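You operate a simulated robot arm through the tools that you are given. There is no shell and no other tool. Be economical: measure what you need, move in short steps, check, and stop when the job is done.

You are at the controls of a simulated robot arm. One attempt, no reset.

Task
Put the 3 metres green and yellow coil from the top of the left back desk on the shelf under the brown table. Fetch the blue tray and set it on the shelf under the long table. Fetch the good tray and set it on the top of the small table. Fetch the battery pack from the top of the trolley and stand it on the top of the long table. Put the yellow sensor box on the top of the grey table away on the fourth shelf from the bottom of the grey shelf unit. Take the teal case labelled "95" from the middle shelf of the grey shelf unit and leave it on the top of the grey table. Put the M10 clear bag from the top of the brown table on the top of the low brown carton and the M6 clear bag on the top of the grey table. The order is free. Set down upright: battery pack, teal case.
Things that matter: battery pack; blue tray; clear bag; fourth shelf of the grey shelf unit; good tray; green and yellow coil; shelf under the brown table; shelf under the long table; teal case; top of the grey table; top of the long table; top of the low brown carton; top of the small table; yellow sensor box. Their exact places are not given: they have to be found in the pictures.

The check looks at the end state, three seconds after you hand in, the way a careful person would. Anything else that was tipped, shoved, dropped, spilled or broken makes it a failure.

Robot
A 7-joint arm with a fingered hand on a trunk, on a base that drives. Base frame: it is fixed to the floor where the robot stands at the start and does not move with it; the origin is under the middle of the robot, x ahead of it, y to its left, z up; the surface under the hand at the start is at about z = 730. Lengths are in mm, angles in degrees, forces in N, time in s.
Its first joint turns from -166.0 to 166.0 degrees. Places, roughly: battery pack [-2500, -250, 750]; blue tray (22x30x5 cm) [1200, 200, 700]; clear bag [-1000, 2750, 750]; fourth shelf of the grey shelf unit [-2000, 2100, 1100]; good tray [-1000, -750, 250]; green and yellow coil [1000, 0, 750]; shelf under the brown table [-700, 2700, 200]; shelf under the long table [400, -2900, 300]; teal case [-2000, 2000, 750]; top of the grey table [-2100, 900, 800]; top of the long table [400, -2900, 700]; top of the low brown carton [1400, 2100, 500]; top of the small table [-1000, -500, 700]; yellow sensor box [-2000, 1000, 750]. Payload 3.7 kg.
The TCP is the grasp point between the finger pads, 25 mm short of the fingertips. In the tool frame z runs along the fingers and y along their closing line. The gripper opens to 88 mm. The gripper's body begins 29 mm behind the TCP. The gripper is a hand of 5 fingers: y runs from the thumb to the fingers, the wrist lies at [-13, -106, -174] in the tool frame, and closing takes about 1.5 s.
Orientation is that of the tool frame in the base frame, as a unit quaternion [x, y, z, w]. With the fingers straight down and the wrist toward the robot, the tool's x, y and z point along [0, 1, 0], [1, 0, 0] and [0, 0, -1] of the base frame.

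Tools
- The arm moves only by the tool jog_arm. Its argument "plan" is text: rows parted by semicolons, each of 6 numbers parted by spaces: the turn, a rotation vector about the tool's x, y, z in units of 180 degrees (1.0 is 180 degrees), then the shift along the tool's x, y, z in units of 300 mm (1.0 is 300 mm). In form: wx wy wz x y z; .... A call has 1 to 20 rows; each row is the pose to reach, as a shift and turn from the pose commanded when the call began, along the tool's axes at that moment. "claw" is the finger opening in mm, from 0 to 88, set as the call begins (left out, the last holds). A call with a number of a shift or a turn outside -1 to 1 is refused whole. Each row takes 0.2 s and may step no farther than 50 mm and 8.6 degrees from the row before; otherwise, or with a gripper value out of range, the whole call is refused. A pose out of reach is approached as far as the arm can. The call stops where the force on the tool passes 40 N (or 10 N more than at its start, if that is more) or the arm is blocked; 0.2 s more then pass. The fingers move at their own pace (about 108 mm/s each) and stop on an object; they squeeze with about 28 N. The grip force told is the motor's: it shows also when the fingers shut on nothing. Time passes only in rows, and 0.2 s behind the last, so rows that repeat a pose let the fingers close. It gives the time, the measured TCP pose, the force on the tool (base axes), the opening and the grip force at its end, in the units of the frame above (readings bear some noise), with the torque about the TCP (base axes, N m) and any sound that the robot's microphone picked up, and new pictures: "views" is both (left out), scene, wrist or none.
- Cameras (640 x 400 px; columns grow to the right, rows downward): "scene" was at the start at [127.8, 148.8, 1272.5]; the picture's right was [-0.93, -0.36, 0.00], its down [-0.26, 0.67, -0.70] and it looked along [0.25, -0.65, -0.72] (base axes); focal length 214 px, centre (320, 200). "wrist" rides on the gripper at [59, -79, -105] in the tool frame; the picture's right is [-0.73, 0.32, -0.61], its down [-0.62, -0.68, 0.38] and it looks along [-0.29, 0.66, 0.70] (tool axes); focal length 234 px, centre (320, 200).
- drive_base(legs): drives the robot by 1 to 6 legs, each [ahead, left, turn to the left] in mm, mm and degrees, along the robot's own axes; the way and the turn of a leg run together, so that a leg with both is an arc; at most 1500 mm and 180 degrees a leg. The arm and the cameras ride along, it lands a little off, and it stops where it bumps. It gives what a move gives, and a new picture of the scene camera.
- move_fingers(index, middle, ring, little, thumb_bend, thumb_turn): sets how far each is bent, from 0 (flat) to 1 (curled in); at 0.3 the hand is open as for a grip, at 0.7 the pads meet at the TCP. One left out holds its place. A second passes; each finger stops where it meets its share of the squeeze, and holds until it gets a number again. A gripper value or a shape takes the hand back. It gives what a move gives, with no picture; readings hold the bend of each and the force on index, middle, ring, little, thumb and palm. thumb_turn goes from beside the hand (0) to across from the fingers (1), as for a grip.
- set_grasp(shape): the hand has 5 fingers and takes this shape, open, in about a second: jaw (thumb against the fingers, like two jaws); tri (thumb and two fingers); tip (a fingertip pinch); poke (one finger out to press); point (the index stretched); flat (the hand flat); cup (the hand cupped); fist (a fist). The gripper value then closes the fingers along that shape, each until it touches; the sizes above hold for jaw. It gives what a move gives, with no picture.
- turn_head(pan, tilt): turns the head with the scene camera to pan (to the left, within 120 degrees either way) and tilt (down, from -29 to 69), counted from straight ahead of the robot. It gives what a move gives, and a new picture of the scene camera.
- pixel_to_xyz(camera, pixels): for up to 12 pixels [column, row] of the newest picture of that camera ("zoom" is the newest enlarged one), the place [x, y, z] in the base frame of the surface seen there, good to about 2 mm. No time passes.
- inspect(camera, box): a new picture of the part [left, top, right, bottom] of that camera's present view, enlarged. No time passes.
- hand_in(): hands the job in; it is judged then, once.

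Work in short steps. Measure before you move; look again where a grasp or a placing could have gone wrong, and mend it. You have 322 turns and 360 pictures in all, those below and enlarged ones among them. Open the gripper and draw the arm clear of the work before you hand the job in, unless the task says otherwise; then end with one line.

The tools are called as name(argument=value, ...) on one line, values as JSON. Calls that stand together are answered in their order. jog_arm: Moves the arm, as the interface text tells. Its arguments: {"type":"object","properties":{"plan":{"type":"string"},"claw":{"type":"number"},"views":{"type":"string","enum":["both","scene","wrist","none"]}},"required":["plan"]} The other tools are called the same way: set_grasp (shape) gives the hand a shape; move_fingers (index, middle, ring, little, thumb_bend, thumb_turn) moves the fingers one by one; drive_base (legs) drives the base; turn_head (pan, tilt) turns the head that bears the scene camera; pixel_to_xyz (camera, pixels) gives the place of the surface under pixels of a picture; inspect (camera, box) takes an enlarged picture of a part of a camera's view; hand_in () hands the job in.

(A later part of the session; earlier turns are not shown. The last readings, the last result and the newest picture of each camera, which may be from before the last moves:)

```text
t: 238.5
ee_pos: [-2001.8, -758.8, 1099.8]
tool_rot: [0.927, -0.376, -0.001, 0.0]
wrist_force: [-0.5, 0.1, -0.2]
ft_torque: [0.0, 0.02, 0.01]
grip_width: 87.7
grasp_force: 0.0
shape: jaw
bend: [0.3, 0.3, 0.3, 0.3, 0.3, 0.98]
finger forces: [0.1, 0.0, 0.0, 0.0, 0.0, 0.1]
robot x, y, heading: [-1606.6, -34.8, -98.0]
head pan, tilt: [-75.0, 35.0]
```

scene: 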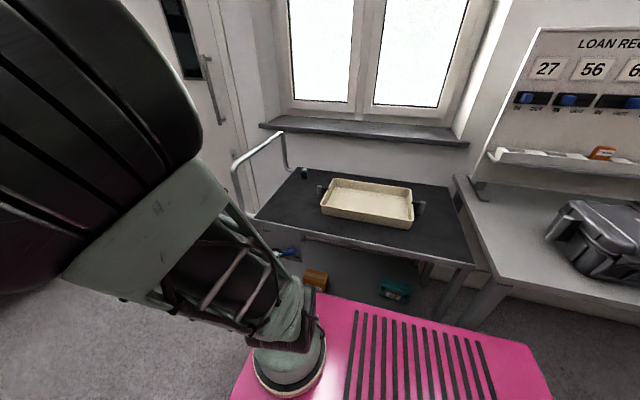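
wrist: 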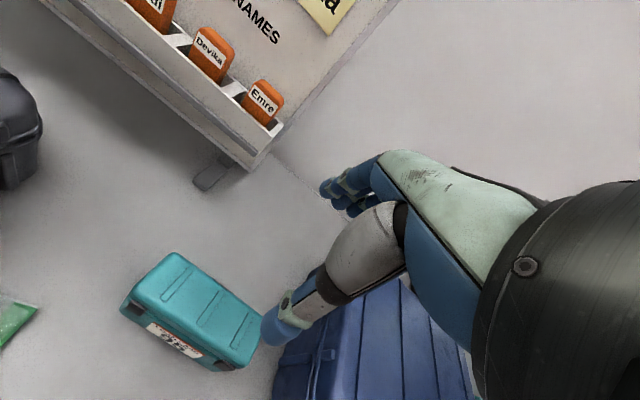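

jog_arm(plan="0 0 0.03 -0.13 0.03 0; 0 0 0.06 -0.27 0.05 0; 0 0 0.09 -0.41 0.06 0; 0 0 0.12 -0.55 0.07 0; 0 0 0.15 -0.69 0.06 0; 0 0 0.18 -0.83 0.05 0; 0 0 0.205 -0.97 0.03 0; 0 0 0.205 -0.97 0.03 0", views="both")

```text
t: 240.3
ee_pos: [-2216.3, -564.5, 1099.9]
tool_rot: [0.76, -0.649, 0.001, 0.0]
wrist_force: [0.5, -0.3, 0.4]
ft_torque: [-0.01, -0.02, 0.03]
grip_width: 87.9
grasp_force: 0.1
shape: jaw
bend: [0.3, 0.3, 0.3, 0.3, 0.3, 0.98]
finger forces: [0.1, 0.0, 0.1, 0.0, 0.0, 0.0]
robot x, y, heading: [-1609.7, -36.2, -98.0]
head pan, tilt: [-75.0, 35.0]
```

scene: 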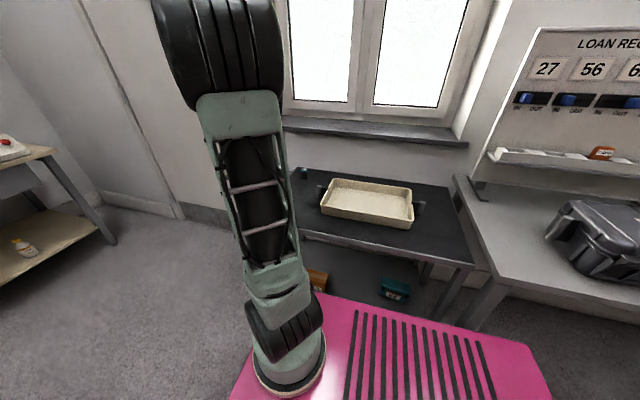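
wrist: 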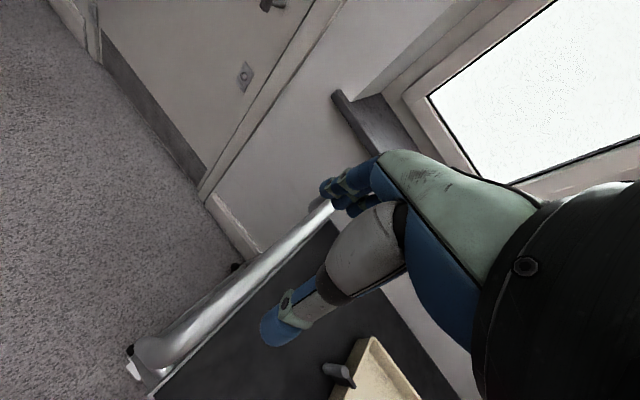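

jog_arm(plan="0 0 0 -0.12 0.09 0; 0 0 0 -0.24 0.18 0; 0 0 0 -0.36 0.28 0; 0 0 0 -0.48 0.38 0; 0 0 0 -0.6 0.47 0; 0 0 0 -0.7 0.56 0; 0 0 0 -0.755 0.61 0; 0 0 0 -0.755 0.61 0.15; 0 0 0 -0.755 0.61 0.3; 0 0 0 -0.755 0.61 0.45; 0 0 0 -0.755 0.61 0.45")

```text
t: 242.7
ee_pos: [-2431.7, -370.2, 965.3]
tool_rot: [0.761, -0.649, 0.0, 0.001]
wrist_force: [0.0, -1.0, 0.5]
ft_torque: [-0.03, 0.01, 0.0]
grip_width: 87.8
grasp_force: 0.0
shape: jaw
bend: [0.3, 0.3, 0.3, 0.3, 0.3, 0.98]
finger forces: [0.2, 0.0, 0.1, 0.1, 0.0, 0.1]
robot x, y, heading: [-1611.5, -38.9, -98.6]
head pan, tilt: [-75.0, 35.0]
```

scene: 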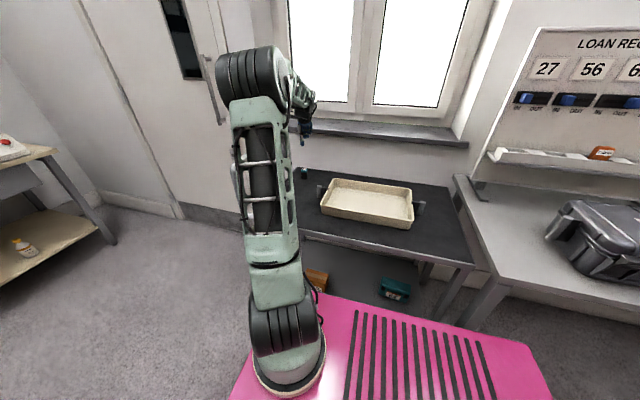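
wrist: 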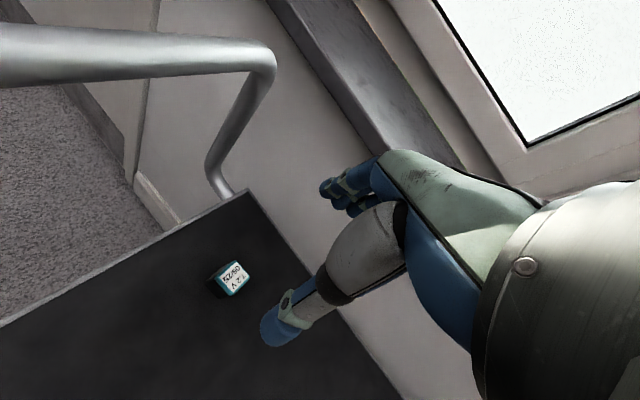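

inspect(camera="wrist", box=[180, 230, 300, 330])

pixel_to_xyz(camera="wrist", pixels=[[238, 275], [248, 272], [232, 263], [240, 290], [222, 280], [210, 285], [270, 55], [330, 105], [440, 150]])

```text
4.00 times, centred on (240, 280) of wrist
```

zoom: 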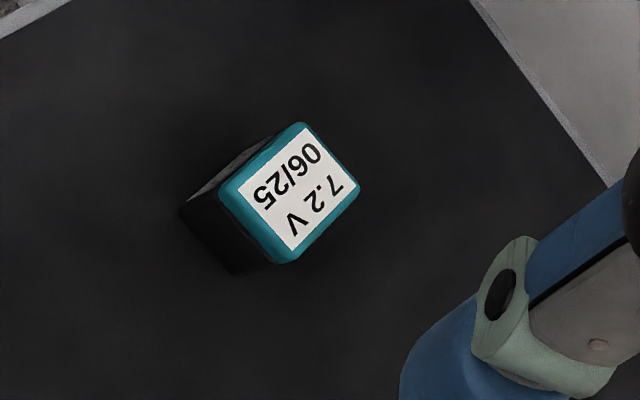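

```text
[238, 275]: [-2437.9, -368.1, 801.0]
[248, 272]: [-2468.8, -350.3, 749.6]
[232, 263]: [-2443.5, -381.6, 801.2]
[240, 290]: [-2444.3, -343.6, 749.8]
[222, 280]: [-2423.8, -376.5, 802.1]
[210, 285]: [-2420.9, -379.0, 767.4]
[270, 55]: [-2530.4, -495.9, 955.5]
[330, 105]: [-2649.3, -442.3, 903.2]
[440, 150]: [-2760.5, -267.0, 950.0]
```

Pack top z=801, centred under the TCP and aligned. Descend to z≈780.

jog_arm(plan="0 0 0 0 0 0.12; 0 0 0 0 0 0.25; 0 0 0 0 0 0.38; 0 0 0 0 0 0.48; 0 0 0 0 0 0.56; 0 0 0 0 0 0.617; 0 0 0 0 0 0.617", views="wrist")

```text
t: 244.3
ee_pos: [-2432.3, -369.3, 780.3]
tool_rot: [0.76, -0.649, 0.0, 0.0]
wrist_force: [-0.5, -0.4, 0.6]
ft_torque: [-0.01, 0.0, -0.02]
grip_width: 87.8
grasp_force: 0.1
shape: jaw
bend: [0.3, 0.3, 0.3, 0.3, 0.3, 0.98]
finger forces: [0.1, 0.0, 0.0, 0.0, 0.1, 0.0]
robot x, y, heading: [-1607.4, -33.4, -98.3]
head pan, tilt: [-75.0, 35.0]
```

wrist: 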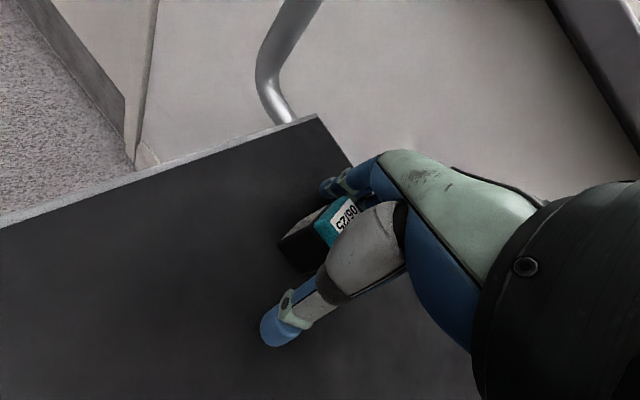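

jog_arm(plan="0 0 0 0 0 0; 0 0 0 0 0 0; 0 0 0 0 0 0; 0 0 0 0 0 0; 0 0 0 0 0 0; 0 0 0 0 0 0; 0 0 0 0 0 0; 0 0 0 0 0 0; 0 0 0 0 0 0", claw=10, views="wrist")

```text
t: 246.3
ee_pos: [-2434.3, -370.1, 779.6]
tool_rot: [0.76, -0.65, 0.001, 0.001]
wrist_force: [-0.5, 0.7, -0.4]
ft_torque: [0.0, 0.01, -0.02]
grip_width: 23.2
grasp_force: 28.3
shape: jaw
bend: [0.74, 0.56, 0.61, 0.59, 0.75, 1.0]
finger forces: [14.4, 8.9, 0.0, 0.0, 23.5, 0.1]
robot x, y, heading: [-1611.8, -35.4, -98.0]
head pan, tilt: [-75.0, 35.0]
```

wrist: 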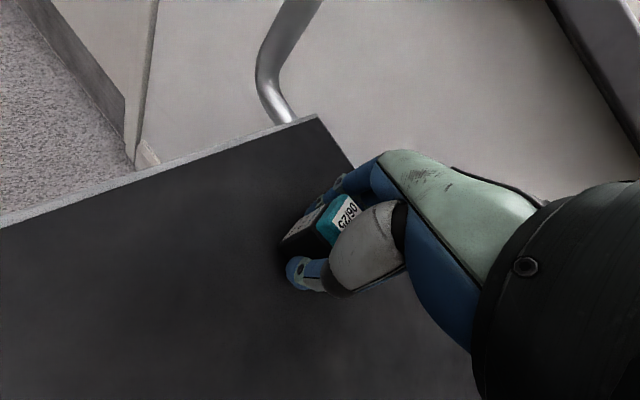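

Gripped at 23 mm; lift straight up.

jog_arm(plan="0 0 0 0 0 -0.05; 0 0 0 0 0 -0.15; 0 0 0 0 0 -0.3; 0 0 0 0 0 -0.45; 0 0 0 0 0 -0.6; 0 0 0 0 0 -0.75; 0 0 0 0 0 -0.9; 0 0 0 0 0 -1; 0 0 0 0 0 -1", views="wrist")

inspect(camera="wrist", box=[250, 150, 430, 310])

```text
t: 248.3
ee_pos: [-2432.9, -369.1, 1080.8]
tool_rot: [0.76, -0.65, 0.0, 0.0]
wrist_force: [0.5, -1.0, -1.1]
ft_torque: [0.0, 0.05, 0.02]
grip_width: 23.1
grasp_force: 28.5
shape: jaw
bend: [0.74, 0.56, 0.61, 0.59, 0.75, 1.0]
finger forces: [14.4, 9.2, 0.0, 0.0, 23.5, 0.0]
robot x, y, heading: [-1610.6, -35.0, -98.4]
head pan, tilt: [-75.0, 35.0]
```

wrist: 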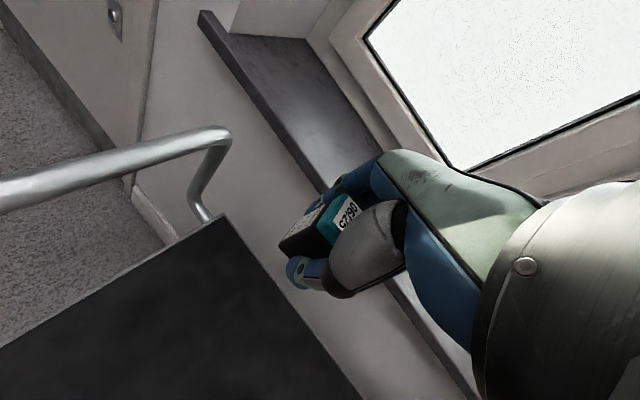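

```text
2.50 times, centred on (340, 230) of wrist
```

zoom: 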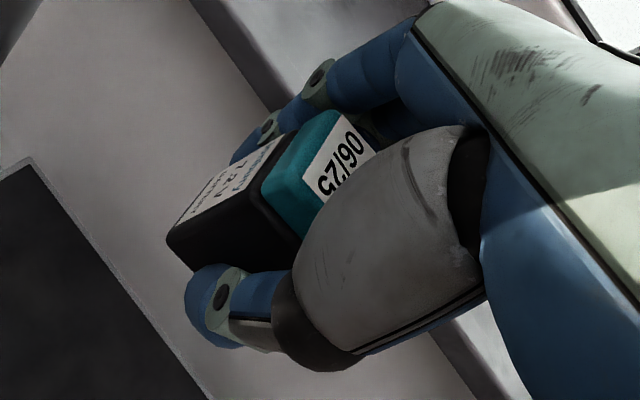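

Pack is upright in the grip. Swing the arm back to the front along the same path.

jog_arm(plan="0 0 0 0.06 -0.06 -0.05; 0 0 0 0.16 -0.14 -0.08; 0 0 0 0.28 -0.24 -0.08; 0 0 0 0.4 -0.33 -0.08; 0 0 0 0.52 -0.43 -0.08; 0 0 0 0.64 -0.52 -0.08; 0 0 0 0.755 -0.61 -0.08; 0 0 0 0.755 -0.61 -0.08", views="none")

jog_arm(plan="0 0 -0.03 0.13 0.03 0; 0 0 -0.06 0.27 0.05 0; 0 0 -0.09 0.41 0.05 0; 0 0 -0.12 0.55 0.04 0; 0 0 -0.15 0.69 0.01 0; 0 0 -0.18 0.83 -0.04 0; 0 0 -0.205 0.96 -0.1 0; 0 0 -0.205 0.96 -0.1 0", views="none")

jog_arm(plan="0 0 -0.03 0.13 0.01 0; 0 0 -0.06 0.27 0.01 0; 0 0 -0.09 0.4 0.0 0; 0 0 -0.12 0.53 -0.03 0; 0 0 -0.15 0.66 -0.08 0; 0 0 -0.18 0.78 -0.15 0; 0 0 -0.2 0.88 -0.24 0; 0 0 -0.2 0.88 -0.24 0", views="scene")

```text
t: 250.1
ee_pos: [-2216.0, -564.5, 1102.2]
tool_rot: [0.761, -0.649, 0.0, 0.001]
wrist_force: [0.4, -0.3, -0.9]
ft_torque: [-0.04, -0.01, 0.03]
grip_width: 23.6
grasp_force: 28.1
shape: jaw
bend: [0.74, 0.56, 0.61, 0.59, 0.75, 1.0]
finger forces: [14.3, 9.3, 0.0, 0.1, 23.5, 0.1]
robot x, y, heading: [-1607.1, -36.5, -98.0]
head pan, tilt: [-75.0, 35.0]
```

```text
t: 251.9
ee_pos: [-2139.9, -845.5, 1104.2]
tool_rot: [0.927, -0.374, 0.0, 0.0]
wrist_force: [0.2, 0.3, -0.6]
ft_torque: [0.0, -0.03, -0.01]
grip_width: 23.4
grasp_force: 27.9
shape: jaw
bend: [0.74, 0.56, 0.61, 0.59, 0.75, 1.0]
finger forces: [14.3, 9.2, 0.0, 0.0, 23.5, 0.0]
robot x, y, heading: [-1612.3, -38.0, -97.9]
head pan, tilt: [-75.0, 35.0]
```

```text
t: 253.7
ee_pos: [-1901.3, -976.9, 1102.4]
tool_rot: [0.998, -0.07, 0.001, 0.0]
wrist_force: [-0.5, 0.2, 0.4]
ft_torque: [0.02, -0.02, 0.01]
grip_width: 23.6
grasp_force: 28.2
shape: jaw
bend: [0.74, 0.56, 0.61, 0.59, 0.75, 1.0]
finger forces: [14.4, 9.2, 0.0, 0.1, 23.4, 0.0]
robot x, y, heading: [-1606.9, -33.4, -98.2]
head pan, tilt: [-75.0, 35.0]
```

scene: 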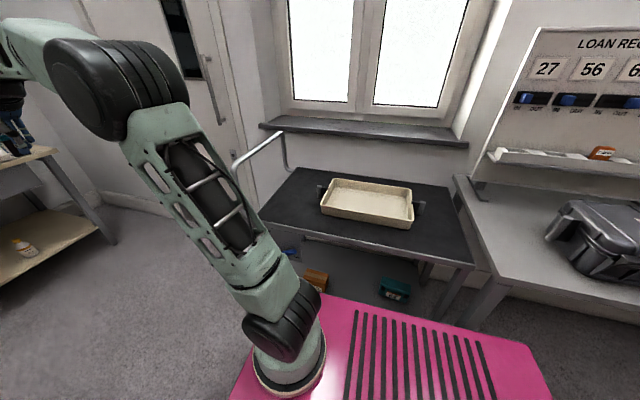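

jog_arm(plan="0 0 0 0.1 -0.11 0; 0 0 0 0.2 -0.22 0; 0 0 0 0.3 -0.33 0; 0 0 0 0.4 -0.44 0; 0 0 0 0.5 -0.55 0; 0 0 0 0.5 -0.65 0; 0 0 0 0.5 -0.65 0", views="none")

turn_head(pan=20, tilt=30)

```text
t: 255.3
ee_pos: [-1724.9, -805.3, 1102.7]
tool_rot: [0.997, -0.071, 0.0, 0.0]
wrist_force: [0.3, 0.7, -2.2]
ft_torque: [0.0, 0.03, 0.0]
grip_width: 23.3
grasp_force: 27.5
shape: jaw
bend: [0.74, 0.56, 0.61, 0.59, 0.76, 1.0]
finger forces: [14.2, 9.3, 0.0, 0.0, 23.5, 0.0]
robot x, y, heading: [-1609.3, -39.3, -98.0]
head pan, tilt: [-75.0, 35.0]
```

```text
t: 257.0
ee_pos: [-1726.5, -803.8, 1103.4]
tool_rot: [0.997, -0.071, -0.001, -0.001]
wrist_force: [-1.0, -0.2, -1.4]
ft_torque: [0.02, 0.02, 0.01]
grip_width: 23.4
grasp_force: 27.9
shape: jaw
bend: [0.74, 0.56, 0.61, 0.59, 0.76, 1.0]
finger forces: [14.2, 9.4, 0.0, 0.0, 23.5, 0.0]
robot x, y, heading: [-1609.4, -34.2, -97.8]
head pan, tilt: [20.0, 30.0]
```

scene: 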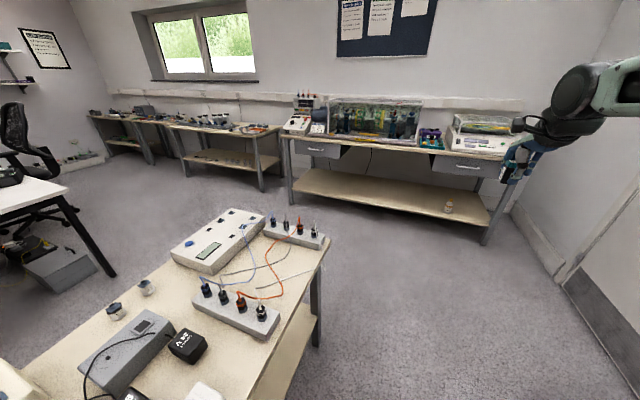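

pixel_to_xyz(camera="scene", pixels=[[327, 245], [280, 132], [172, 128], [262, 190], [190, 172], [292, 205], [485, 245], [115, 275], [265, 215], [285, 138], [215, 133], [60, 185]])

inspect(camera="scene", box=[80, 80, 310, 200])

```text
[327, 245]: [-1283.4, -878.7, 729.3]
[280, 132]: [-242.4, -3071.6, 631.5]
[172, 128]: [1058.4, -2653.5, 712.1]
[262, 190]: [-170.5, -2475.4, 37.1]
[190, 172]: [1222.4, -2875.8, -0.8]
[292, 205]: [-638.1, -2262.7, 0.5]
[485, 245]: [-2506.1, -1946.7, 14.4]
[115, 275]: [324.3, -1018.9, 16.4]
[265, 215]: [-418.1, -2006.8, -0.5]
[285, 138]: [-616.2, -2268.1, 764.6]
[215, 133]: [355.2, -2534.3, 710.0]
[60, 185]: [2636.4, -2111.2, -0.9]
```

```text
2.78 times, centred on (195, 140) of scene
```

zoom: 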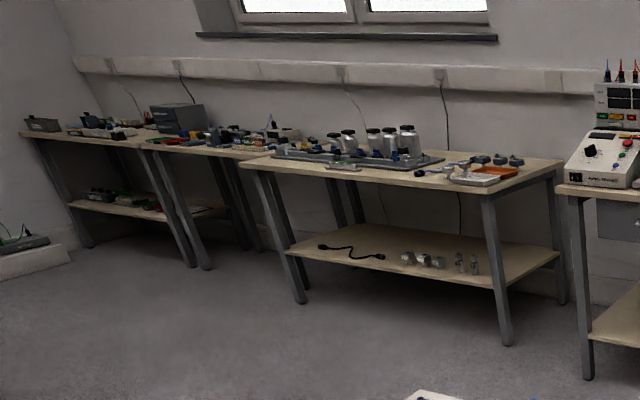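

Plan: forward out of the corridor, turn east, drive along the aisle, then face the long table (heading ≈ -99°).

drive_base(legs=[[1150, 0, 0], [0, 0, 89], [1450, 0, 0], [500, 0, 0]])

turn_head(pan=-60, tilt=30)

```text
t: 276.1
ee_pos: [913.8, -1630.4, 1102.6]
tool_rot: [0.761, 0.649, 0.0, 0.0]
wrist_force: [1.0, -0.4, -1.4]
ft_torque: [0.0, 0.01, 0.02]
grip_width: 23.1
grasp_force: 27.6
shape: jaw
bend: [0.74, 0.56, 0.61, 0.59, 0.76, 1.0]
finger forces: [14.1, 9.0, 0.0, 0.0, 23.0, 0.1]
robot x, y, heading: [144.2, -1502.8, -8.9]
head pan, tilt: [20.0, 30.0]
```

scene: 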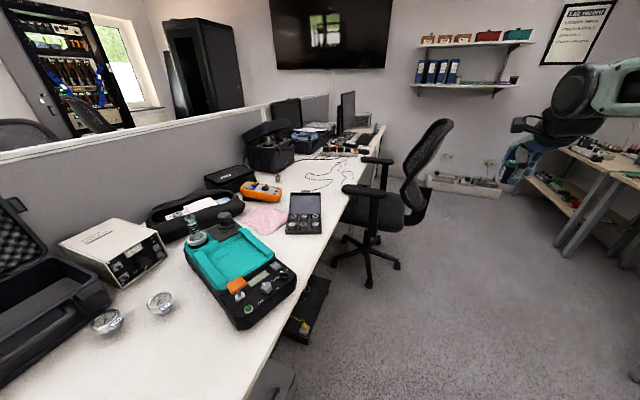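

```text
t: 277.6
ee_pos: [912.7, -1631.3, 1103.5]
tool_rot: [0.761, 0.649, 0.0, 0.0]
wrist_force: [-0.2, -0.1, -0.4]
ft_torque: [-0.03, -0.01, -0.03]
grip_width: 23.3
grasp_force: 27.8
shape: jaw
bend: [0.74, 0.56, 0.61, 0.59, 0.76, 1.0]
finger forces: [14.1, 9.0, 0.1, 0.0, 23.0, 0.0]
robot x, y, heading: [147.6, -1501.4, -9.0]
head pan, tilt: [-60.0, 30.0]
```

scene: 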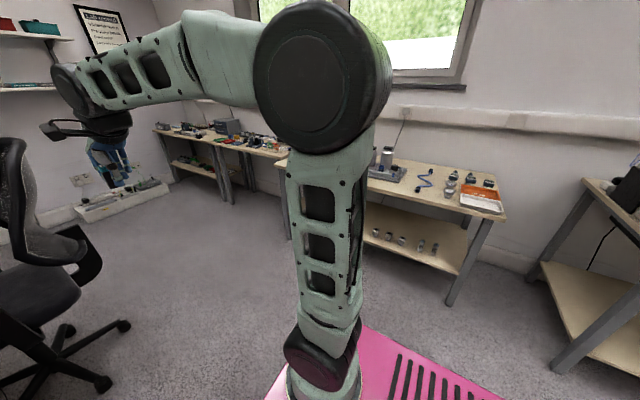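

drive_base(legs=[[0, 0, -90]])

turn_head(pan=0, tilt=35)

```text
t: 281.8
ee_pos: [23.3, -2267.8, 1102.9]
tool_rot: [0.997, -0.075, 0.0, 0.0]
wrist_force: [-0.3, -0.7, -0.1]
ft_torque: [0.03, 0.02, -0.02]
grip_width: 23.1
grasp_force: 27.9
shape: jaw
bend: [0.74, 0.56, 0.61, 0.59, 0.76, 1.0]
finger forces: [14.0, 8.6, 0.1, 0.0, 22.7, 0.0]
robot x, y, heading: [148.9, -1502.0, -98.7]
head pan, tilt: [-60.0, 30.0]
```

scene: 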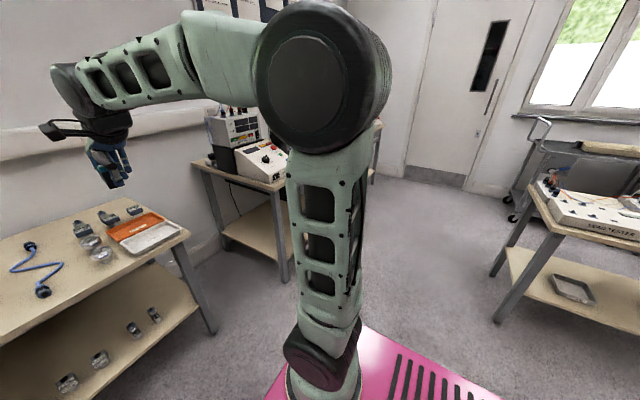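

```text
t: 283.1
ee_pos: [22.0, -2268.8, 1103.2]
tool_rot: [0.997, -0.075, 0.0, 0.0]
wrist_force: [0.3, 0.0, -0.1]
ft_torque: [-0.02, -0.02, -0.01]
grip_width: 23.0
grasp_force: 28.2
shape: jaw
bend: [0.74, 0.56, 0.61, 0.59, 0.76, 1.0]
finger forces: [13.8, 8.8, 0.1, 0.0, 22.6, 0.0]
robot x, y, heading: [148.3, -1502.8, -98.3]
head pan, tilt: [0.0, 35.0]
```

scene: 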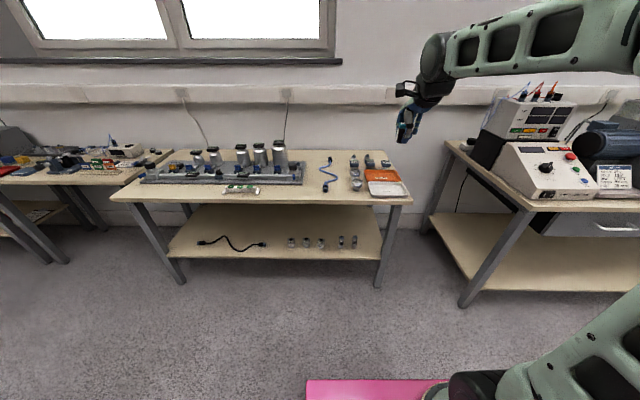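

inspect(camera="scene", box=[110, 130, 420, 290])

pixel_to_xyz(camera="scene", pixels=[[112, 200], [410, 202], [300, 195], [345, 195], [350, 185], [325, 188], [370, 192], [180, 252], [375, 258], [215, 240], [300, 246], [260, 255]])

```text
2.06 times, centred on (265, 210) of scene
```

zoom: 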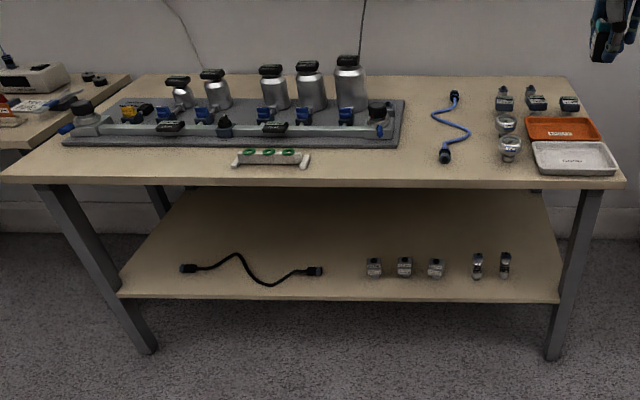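

```text
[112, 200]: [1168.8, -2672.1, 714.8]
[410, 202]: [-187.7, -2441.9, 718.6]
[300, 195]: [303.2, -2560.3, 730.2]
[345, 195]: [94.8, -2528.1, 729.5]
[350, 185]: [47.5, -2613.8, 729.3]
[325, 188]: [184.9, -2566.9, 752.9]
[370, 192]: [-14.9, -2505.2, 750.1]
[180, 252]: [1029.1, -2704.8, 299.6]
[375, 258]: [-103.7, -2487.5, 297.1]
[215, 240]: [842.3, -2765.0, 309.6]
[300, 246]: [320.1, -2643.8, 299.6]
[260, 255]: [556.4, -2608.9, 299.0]
```

Measure the free front strip on the top, and the shelf's depth and free area.

pixel_to_xyz(camera="zoom", pixels=[[375, 165], [375, 150], [375, 180], [310, 168], [405, 130], [440, 160], [400, 200], [200, 200], [500, 200], [450, 230], [405, 275], [320, 230]])

```text
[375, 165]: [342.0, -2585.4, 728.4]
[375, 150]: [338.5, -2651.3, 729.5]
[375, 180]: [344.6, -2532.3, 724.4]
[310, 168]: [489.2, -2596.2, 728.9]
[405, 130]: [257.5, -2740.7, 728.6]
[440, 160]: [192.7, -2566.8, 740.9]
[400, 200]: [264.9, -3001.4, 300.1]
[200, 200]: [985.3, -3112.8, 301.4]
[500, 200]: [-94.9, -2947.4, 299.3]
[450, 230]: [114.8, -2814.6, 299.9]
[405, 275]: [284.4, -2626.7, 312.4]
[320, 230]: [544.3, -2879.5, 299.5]
```

Spot for the pack: (330,-2592,729). Drive 200 left; arm covers the rest.

drive_base(legs=[[0, 200, 0]])

jog_arm(plan="0 0 0 0.1 0.1 0; 0 0 0 0.2 0.2 0; 0 0 0 0.3 0.3 0; 0 0 0 0.4 0.4 0; 0 0 0 0.47 0.5 0; 0 0 0 0.5 0.62 0; 0 0 0 0.5 0.74 0; 0 0 0 0.5 0.86 0; 0 0 0 0.5 0.93 0; 0 0 0 0.5 0.93 0.15; 0 0 0 0.5 0.93 0.3; 0 0 0 0.5 0.93 0.45; 0 0 0 0.5 0.93 0.6; 0 0 0 0.5 0.93 0.6")

```text
t: 284.7
ee_pos: [219.3, -2299.2, 1102.3]
tool_rot: [0.997, -0.076, 0.0, 0.0]
wrist_force: [0.2, -0.1, -0.6]
ft_torque: [0.02, 0.01, 0.0]
grip_width: 22.8
grasp_force: 27.9
shape: jaw
bend: [0.74, 0.56, 0.61, 0.59, 0.76, 1.0]
finger forces: [13.9, 8.7, 0.0, 0.0, 22.7, 0.0]
robot x, y, heading: [346.2, -1532.1, -98.5]
head pan, tilt: [0.0, 35.0]
```

scene: 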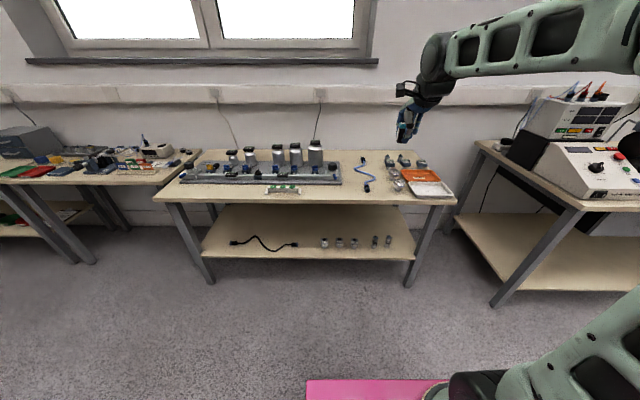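

```text
t: 287.7
ee_pos: [323.8, -2596.8, 922.6]
tool_rot: [0.997, -0.076, -0.001, 0.001]
wrist_force: [-0.1, 0.5, -1.0]
ft_torque: [0.01, 0.02, 0.03]
grip_width: 22.9
grasp_force: 27.9
shape: jaw
bend: [0.74, 0.56, 0.61, 0.59, 0.76, 1.0]
finger forces: [13.7, 9.0, 0.0, 0.1, 22.6, 0.0]
robot x, y, heading: [345.5, -1532.9, -98.7]
head pan, tilt: [0.0, 35.0]
```

scene: 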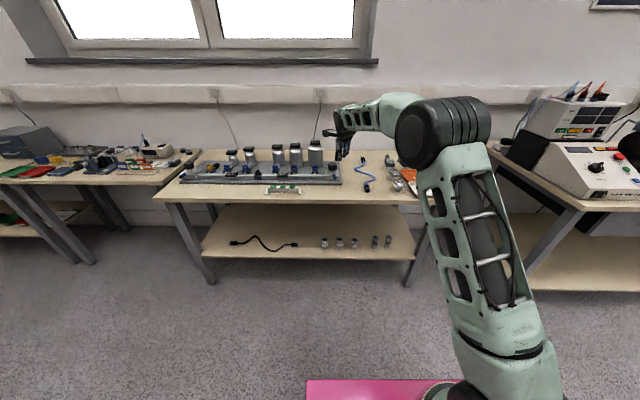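
wrist: 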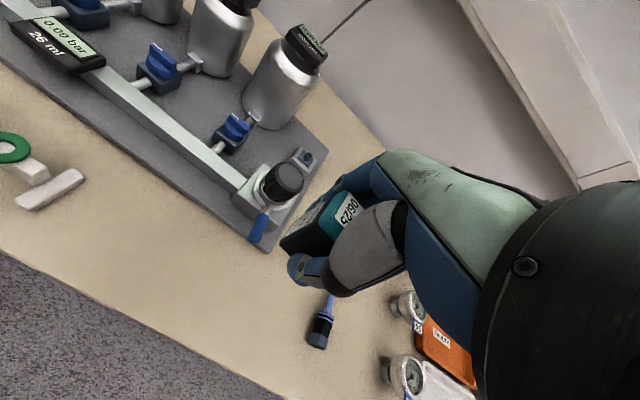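

pixel_to_xyz(camera="wrist", pixels=[[258, 235], [280, 180], [266, 252], [318, 340], [210, 280], [75, 175], [232, 180], [225, 370]])

```text
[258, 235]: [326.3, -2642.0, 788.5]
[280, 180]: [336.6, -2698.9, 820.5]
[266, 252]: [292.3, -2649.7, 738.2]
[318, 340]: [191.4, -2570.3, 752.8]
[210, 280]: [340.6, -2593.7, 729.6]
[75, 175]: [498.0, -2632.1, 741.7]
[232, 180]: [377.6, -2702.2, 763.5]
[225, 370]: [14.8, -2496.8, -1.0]
```

A valve lever sits at (326,-2642,788); shift to (365,-2577) nearer the edge and lower to z≈775.

jog_arm(plan="0 0 0 0.06 -0.045 0; 0 0 0 0.125 -0.087 0; 0 0 0 0.125 -0.087 0.12; 0 0 0 0.125 -0.087 0.24; 0 0 0 0.125 -0.087 0.36; 0 0 0 0.125 -0.087 0.44; 0 0 0 0.125 -0.087 0.492; 0 0 0 0.125 -0.087 0.492", views="wrist")

```text
t: 289.5
ee_pos: [365.6, -2576.5, 775.5]
tool_rot: [0.997, -0.076, 0.0, 0.0]
wrist_force: [0.2, -0.8, 0.0]
ft_torque: [-0.03, 0.02, 0.01]
grip_width: 22.7
grasp_force: 27.9
shape: jaw
bend: [0.74, 0.56, 0.61, 0.59, 0.76, 1.0]
finger forces: [13.8, 9.0, 0.1, 0.1, 22.8, 0.0]
robot x, y, heading: [346.5, -1532.1, -98.6]
head pan, tilt: [0.0, 35.0]
```

wrist: 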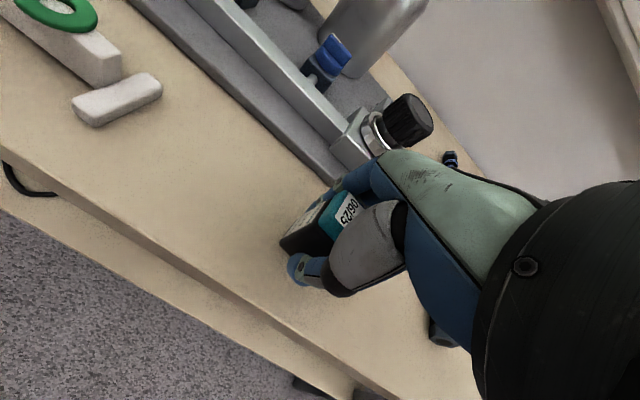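

jog_arm(plan="0 0 0 0 0 0.02; 0 0 0 0 0 0.036; 0 0 0 0 0 0.045; 0 0 0 0 0 0.045", views="none")

```text
t: 290.5
ee_pos: [367.5, -2576.9, 761.0]
tool_rot: [0.997, -0.076, -0.001, 0.0]
wrist_force: [-0.7, 0.1, -2.2]
ft_torque: [-0.01, -0.02, -0.02]
grip_width: 23.2
grasp_force: 28.0
shape: jaw
bend: [0.74, 0.56, 0.61, 0.59, 0.76, 1.0]
finger forces: [13.8, 9.2, 0.0, 0.0, 22.8, 0.0]
robot x, y, heading: [342.0, -1534.4, -99.0]
head pan, tilt: [0.0, 35.0]
```

Not yet touching; ease down 1–2 mm more.

jog_arm(plan="0 0 0 0 0 0.006; 0 0 0 0 0 0.006", views="none")

```text
t: 291.1
ee_pos: [367.6, -2576.9, 760.5]
tool_rot: [0.997, -0.077, 0.0, 0.0]
wrist_force: [-0.8, 1.0, -0.4]
ft_torque: [0.04, 0.0, -0.01]
grip_width: 23.4
grasp_force: 28.2
shape: jaw
bend: [0.74, 0.56, 0.61, 0.59, 0.76, 1.0]
finger forces: [13.8, 9.1, 0.0, 0.0, 22.7, 0.1]
robot x, y, heading: [345.9, -1533.1, -98.7]
head pan, tilt: [0.0, 35.0]
```

Within about 1 mm of the table. Open just to 45 mm and look.

jog_arm(plan="0 0 0 0 0 0; 0 0 0 0 0 0; 0 0 0 0 0 0; 0 0 0 0 0 0; 0 0 0 0 0 0; 0 0 0 0 0 0", claw=50, views="wrist")

```text
t: 292.5
ee_pos: [366.7, -2578.0, 760.7]
tool_rot: [0.997, -0.075, 0.0, 0.0]
wrist_force: [-0.7, 0.4, 0.3]
ft_torque: [-0.04, -0.03, 0.01]
grip_width: 49.5
grasp_force: 0.0
shape: jaw
bend: [0.74, 0.42, 0.38, 0.44, 0.66, 1.0]
finger forces: [0.1, 0.1, 0.1, 0.0, 0.0, 0.1]
robot x, y, heading: [345.1, -1528.1, -98.6]
head pan, tilt: [0.0, 35.0]
```

wrist: 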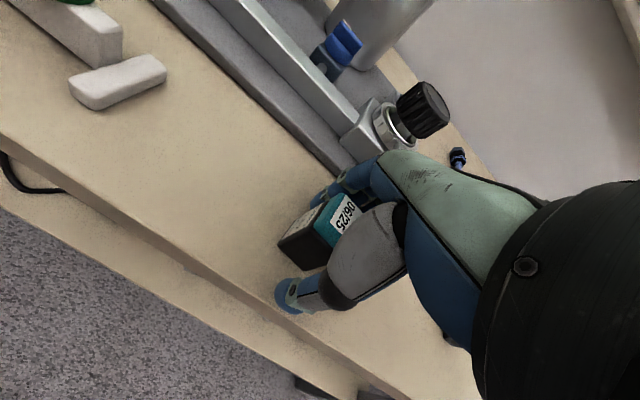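

Standing upright. Lift slowly straight up.

jog_arm(plan="0 0 0 0 0 -0.02; 0 0 0 0 0 -0.06; 0 0 0 0 0 -0.12; 0 0 0 0 0 -0.2; 0 0 0 0 0 -0.35; 0 0 0 0 0 -0.5; 0 0 0 0 0 -0.65; 0 0 0 0 0 -0.8; 0 0 0 0 0 -0.95; 0 0 0 0 0 -0.95")

inspect(camera="scene", box=[170, 130, 460, 290])

```text
t: 294.7
ee_pos: [367.4, -2577.6, 1046.5]
tool_rot: [0.997, -0.076, 0.0, 0.0]
wrist_force: [0.5, 0.3, 0.7]
ft_torque: [-0.01, 0.01, -0.03]
grip_width: 49.6
grasp_force: 0.1
shape: jaw
bend: [0.74, 0.42, 0.38, 0.43, 0.66, 1.0]
finger forces: [0.2, 0.0, 0.0, 0.1, 0.0, 0.1]
robot x, y, heading: [344.4, -1528.4, -98.7]
head pan, tilt: [0.0, 35.0]
```

scene: 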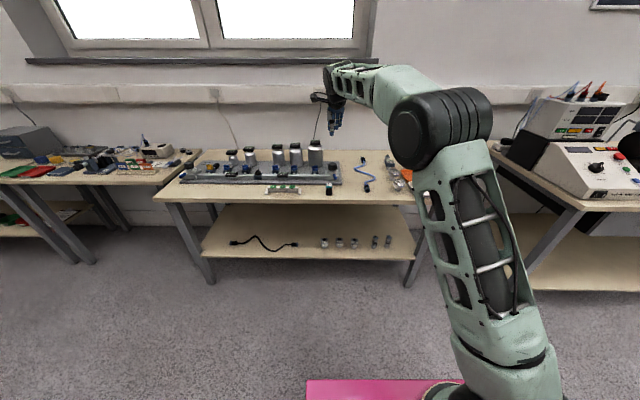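
wrist: 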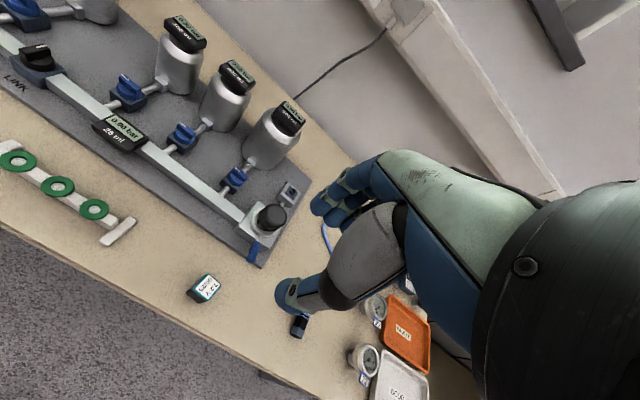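

```text
2.21 times, centred on (315, 210) of scene
```

zoom: 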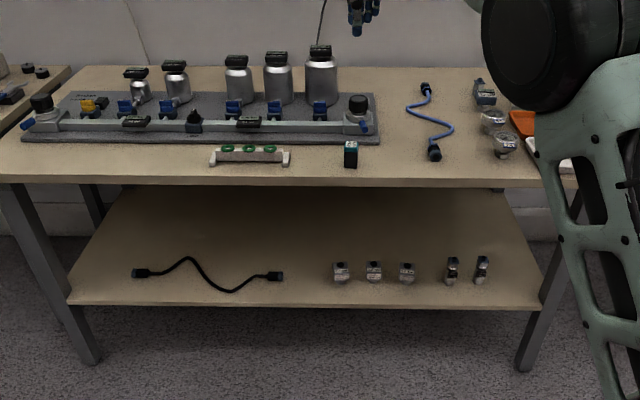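

Battery pack stands on the long table. Retract the arm; next the GOOD tray. Drive west, then turn about to face north in the aisle east of the small table.

jog_arm(plan="0 0 0 -0.05 -0.1 -0.05; 0 0 0 -0.1 -0.2 -0.1; 0 0 0 -0.15 -0.32 -0.15; 0 0 0 -0.2 -0.44 -0.2; 0 0 0 -0.25 -0.57 -0.2; 0 0 0 -0.3 -0.7 -0.2; 0 0 0 -0.35 -0.83 -0.2; 0 0 0 -0.4 -0.95 -0.2; 0 0 0 -0.4 -0.95 -0.2", claw=88, views="none")

drive_base(legs=[[-50, -600, 0], [0, 0, -90], [0, 0, -89.3]])

turn_head(pan=45, tilt=35)

```text
t: 296.7
ee_pos: [291.2, -2276.8, 1105.3]
tool_rot: [0.997, -0.076, 0.0, 0.0]
wrist_force: [-0.1, 0.3, 0.5]
ft_torque: [-0.03, -0.03, -0.01]
grip_width: 87.6
grasp_force: 0.0
shape: jaw
bend: [0.3, 0.3, 0.3, 0.3, 0.3, 0.98]
finger forces: [0.0, 0.1, 0.1, 0.0, 0.0, 0.0]
robot x, y, heading: [344.1, -1531.8, -98.6]
head pan, tilt: [0.0, 35.0]
```

```text
t: 307.8
ee_pos: [-205.7, -645.0, 1105.7]
tool_rot: [0.066, 0.998, -0.001, -0.001]
wrist_force: [-0.7, 0.2, 1.1]
ft_torque: [0.0, 0.01, 0.0]
grip_width: 87.6
grasp_force: 0.0
shape: jaw
bend: [0.3, 0.3, 0.3, 0.3, 0.3, 0.98]
finger forces: [0.0, 0.0, 0.1, 0.0, 0.0, 0.0]
robot x, y, heading: [-242.2, -1390.1, 82.5]
head pan, tilt: [0.0, 35.0]
```

scene: 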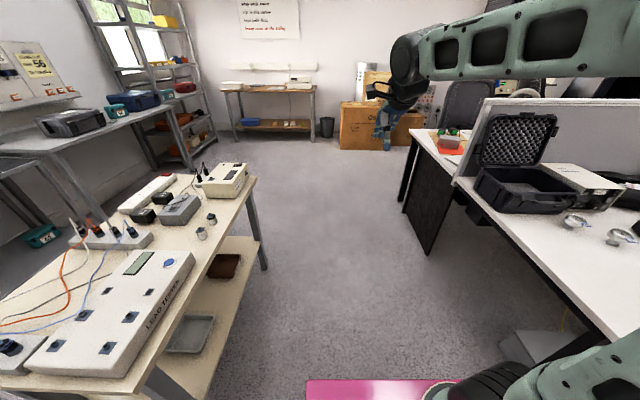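

```text
t: 308.9
ee_pos: [-204.6, -644.0, 1104.5]
tool_rot: [0.066, 0.998, 0.0, -0.001]
wrist_force: [0.4, -0.4, 0.7]
ft_torque: [0.01, 0.03, -0.01]
grip_width: 88.0
grasp_force: 0.1
shape: jaw
bend: [0.3, 0.3, 0.3, 0.3, 0.3, 0.98]
finger forces: [0.0, 0.0, 0.1, 0.0, 0.0, 0.0]
robot x, y, heading: [-241.9, -1394.2, 82.3]
head pan, tilt: [45.0, 35.0]
```

scene: 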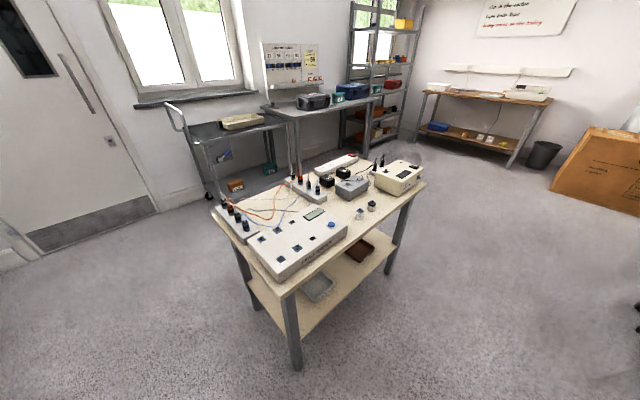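

Drive forward alongside the table and look left at its top and shelf.

drive_base(legs=[[450, 0, 0]])

turn_head(pan=80, tilt=50)

```text
t: 311.6
ee_pos: [-146.8, -199.7, 1105.0]
tool_rot: [0.067, 0.998, 0.001, -0.001]
wrist_force: [0.8, -0.6, 0.2]
ft_torque: [-0.03, 0.0, 0.01]
grip_width: 88.0
grasp_force: 0.0
shape: jaw
bend: [0.3, 0.3, 0.3, 0.3, 0.3, 0.98]
finger forces: [0.0, 0.0, 0.1, 0.0, 0.0, 0.0]
robot x, y, heading: [-185.4, -947.3, 82.4]
head pan, tilt: [45.0, 35.0]
```

scene: 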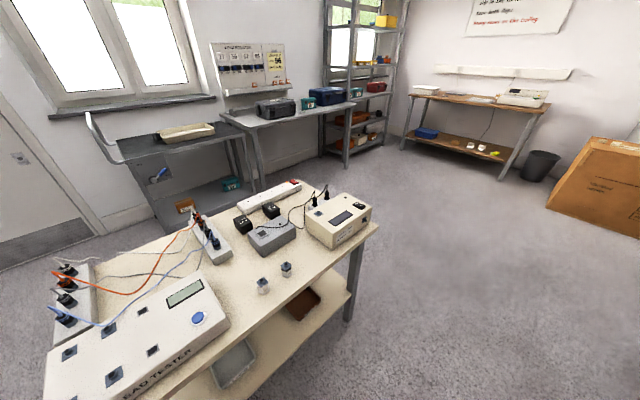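

```text
t: 312.6
ee_pos: [-146.1, -198.8, 1104.1]
tool_rot: [0.066, 0.998, 0.0, 0.0]
wrist_force: [-0.9, 0.5, 0.0]
ft_torque: [-0.02, 0.02, 0.0]
grip_width: 87.9
grasp_force: 0.0
shape: jaw
bend: [0.3, 0.3, 0.3, 0.3, 0.3, 0.98]
finger forces: [0.0, 0.1, 0.0, 0.1, 0.0, 0.0]
robot x, y, heading: [-183.8, -947.6, 82.1]
head pan, tilt: [80.0, 50.0]
```

scene: 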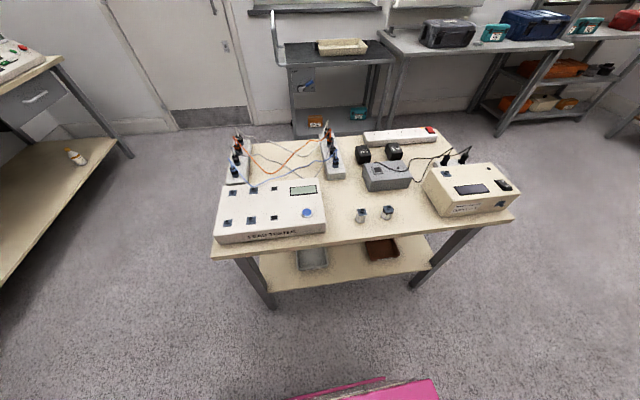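

inspect(camera="scene", box=[205, 120, 525, 310])

pixel_to_xyz(camera="scene", pixels=[[215, 255], [515, 218], [330, 228], [415, 222], [345, 190], [345, 205], [326, 208], [357, 215], [365, 188], [300, 258], [325, 258], [312, 268]])

```text
2.00 times, centred on (365, 215) of scene
```

zoom: 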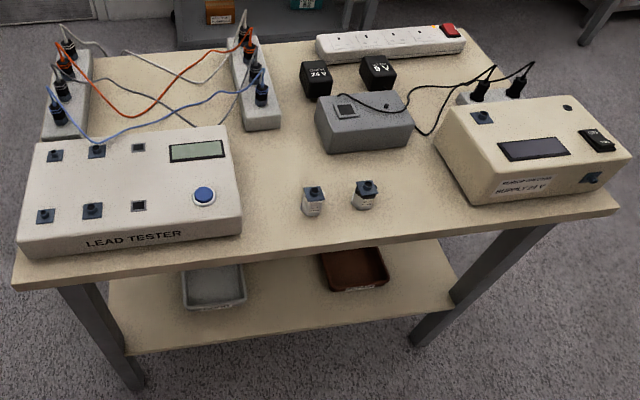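

```text
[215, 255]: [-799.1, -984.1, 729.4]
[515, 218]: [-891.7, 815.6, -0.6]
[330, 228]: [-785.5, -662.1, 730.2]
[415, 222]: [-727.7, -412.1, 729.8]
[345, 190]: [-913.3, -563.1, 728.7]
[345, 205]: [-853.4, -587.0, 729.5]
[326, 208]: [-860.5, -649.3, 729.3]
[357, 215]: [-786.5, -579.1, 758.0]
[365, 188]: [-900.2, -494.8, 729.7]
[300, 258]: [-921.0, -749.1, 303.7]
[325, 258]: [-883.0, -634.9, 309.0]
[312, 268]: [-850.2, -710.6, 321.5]
```

pixel_to_xyz(camera="zoom", pixels=[[187, 298], [247, 292], [190, 312], [244, 302], [187, 268], [243, 266], [215, 290], [247, 180], [310, 130], [300, 215], [290, 165], [400, 225]])

turn_head(pan=88, tilt=69)

```text
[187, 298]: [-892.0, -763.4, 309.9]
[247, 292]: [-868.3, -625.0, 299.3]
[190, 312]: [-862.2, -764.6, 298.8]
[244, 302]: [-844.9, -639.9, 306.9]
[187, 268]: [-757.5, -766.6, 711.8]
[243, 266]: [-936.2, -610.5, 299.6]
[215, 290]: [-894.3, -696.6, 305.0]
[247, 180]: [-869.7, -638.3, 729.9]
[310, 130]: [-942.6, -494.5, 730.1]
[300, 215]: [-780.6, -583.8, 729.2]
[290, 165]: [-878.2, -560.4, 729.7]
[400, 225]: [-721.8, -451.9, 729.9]
```

```text
t: 313.4
ee_pos: [-146.4, -198.5, 1105.5]
tool_rot: [0.067, 0.998, -0.001, 0.0]
wrist_force: [0.1, -0.1, -0.3]
ft_torque: [-0.01, -0.02, 0.0]
grip_width: 87.6
grasp_force: 0.0
shape: jaw
bend: [0.3, 0.3, 0.3, 0.3, 0.3, 0.98]
finger forces: [0.0, 0.0, 0.0, 0.0, 0.0, 0.0]
robot x, y, heading: [-186.2, -946.9, 82.4]
head pan, tilt: [88.0, 68.8]
```

scene: 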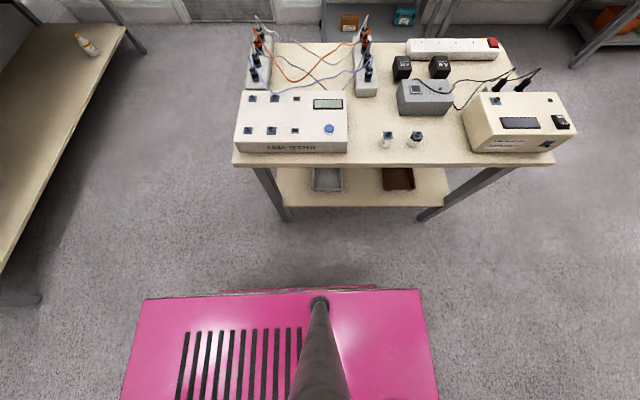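

Move base 100 right for room, then swing the arm to the left (west) in two steps at height.

drive_base(legs=[[0, -90, 0]])

jog_arm(plan="0 0 -0.03 0.13 0.0 0; 0 0 -0.06 0.27 -0.02 0; 0 0 -0.09 0.41 -0.05 0; 0 0 -0.12 0.54 -0.1 0; 0 0 -0.15 0.67 -0.16 0; 0 0 -0.18 0.79 -0.23 0; 0 0 -0.21 0.9 -0.31 0; 0 0 -0.24 0.99 -0.4 0; 0 0 -0.24 0.99 -0.4 0", views="none")

```text
t: 314.5
ee_pos: [-56.7, -211.4, 1106.4]
tool_rot: [0.066, 0.998, 0.0, 0.0]
wrist_force: [-0.1, 0.4, -1.0]
ft_torque: [0.03, 0.01, -0.02]
grip_width: 87.9
grasp_force: 0.1
shape: jaw
bend: [0.3, 0.3, 0.3, 0.3, 0.3, 0.98]
finger forces: [0.1, 0.0, 0.1, 0.0, 0.0, 0.0]
robot x, y, heading: [-90.1, -958.0, 82.5]
head pan, tilt: [88.0, 68.8]
```

scene: 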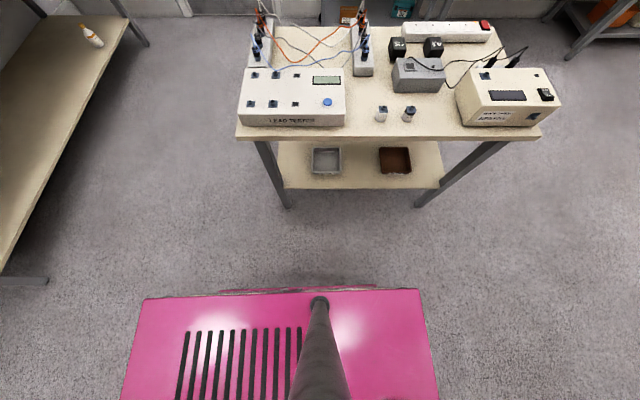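

```text
t: 316.5
ee_pos: [-368.2, -291.1, 1104.8]
tool_rot: [-0.306, 0.952, -0.001, 0.0]
wrist_force: [0.2, 0.4, 0.5]
ft_torque: [-0.01, 0.01, 0.01]
grip_width: 87.6
grasp_force: 0.0
shape: jaw
bend: [0.3, 0.3, 0.3, 0.3, 0.3, 0.98]
finger forces: [0.0, 0.0, 0.0, 0.0, 0.1, 0.1]
robot x, y, heading: [-95.5, -959.2, 82.4]
head pan, tilt: [88.0, 68.8]
```

pixel_to_xyz(camera="scene", pixels=[[313, 149], [339, 148], [313, 173], [341, 172], [326, 150], [326, 174], [326, 162], [300, 165], [360, 165]])

inspect(camera="scene", box=[280, 100, 440, 200])

jog_arm(plan="0 0 -0.03 0.13 0.0 0; 0 0 -0.06 0.27 -0.02 0; 0 0 -0.09 0.41 -0.05 0; 0 0 -0.12 0.54 -0.09 0; 0 0 -0.15 0.67 -0.14 0; 0 0 -0.18 0.79 -0.19 0; 0 0 -0.21 0.9 -0.25 0; 0 0 -0.25 0.98 -0.3 0; 0 0 -0.26 0.98 -0.3 0", views="none")

```text
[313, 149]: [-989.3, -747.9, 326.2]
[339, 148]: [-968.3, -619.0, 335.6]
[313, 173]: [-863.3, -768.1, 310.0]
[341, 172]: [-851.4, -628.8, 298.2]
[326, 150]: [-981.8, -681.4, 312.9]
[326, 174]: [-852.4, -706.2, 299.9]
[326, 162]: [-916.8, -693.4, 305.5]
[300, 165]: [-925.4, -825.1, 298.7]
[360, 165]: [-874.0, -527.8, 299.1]
```

```text
4.00 times, centred on (360, 150) of scene
```

zoom: 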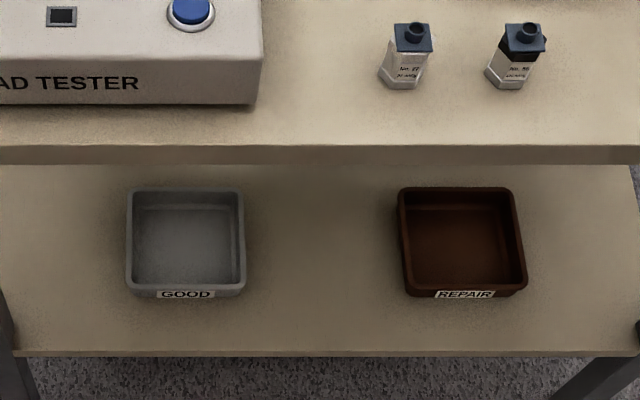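

```text
t: 318.5
ee_pos: [-553.8, -533.5, 1105.0]
tool_rot: [-0.659, 0.752, 0.0, -0.001]
wrist_force: [-0.1, -0.1, -0.2]
ft_torque: [0.02, 0.01, -0.04]
grip_width: 87.7
grasp_force: 0.1
shape: jaw
bend: [0.3, 0.3, 0.3, 0.3, 0.3, 0.98]
finger forces: [0.0, 0.0, 0.1, 0.0, 0.1, 0.0]
robot x, y, heading: [-96.4, -957.5, 82.0]
head pan, tilt: [88.0, 68.8]
```

Tray is about 130×130×33. Find a fitting free spot on the table top.

inspect(camera="scene", box=[330, 40, 490, 145])

```text
3.81 times, centred on (410, 92) of scene
```

zoom: 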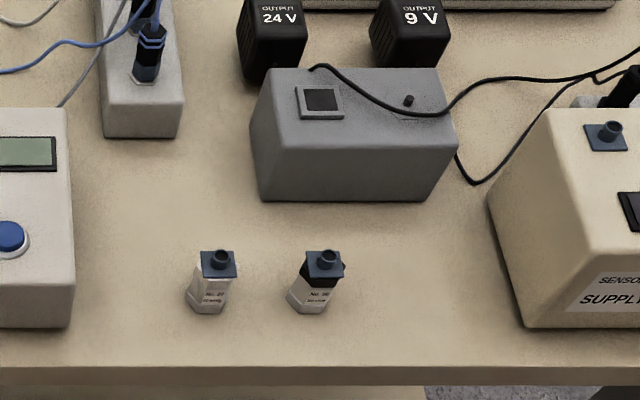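

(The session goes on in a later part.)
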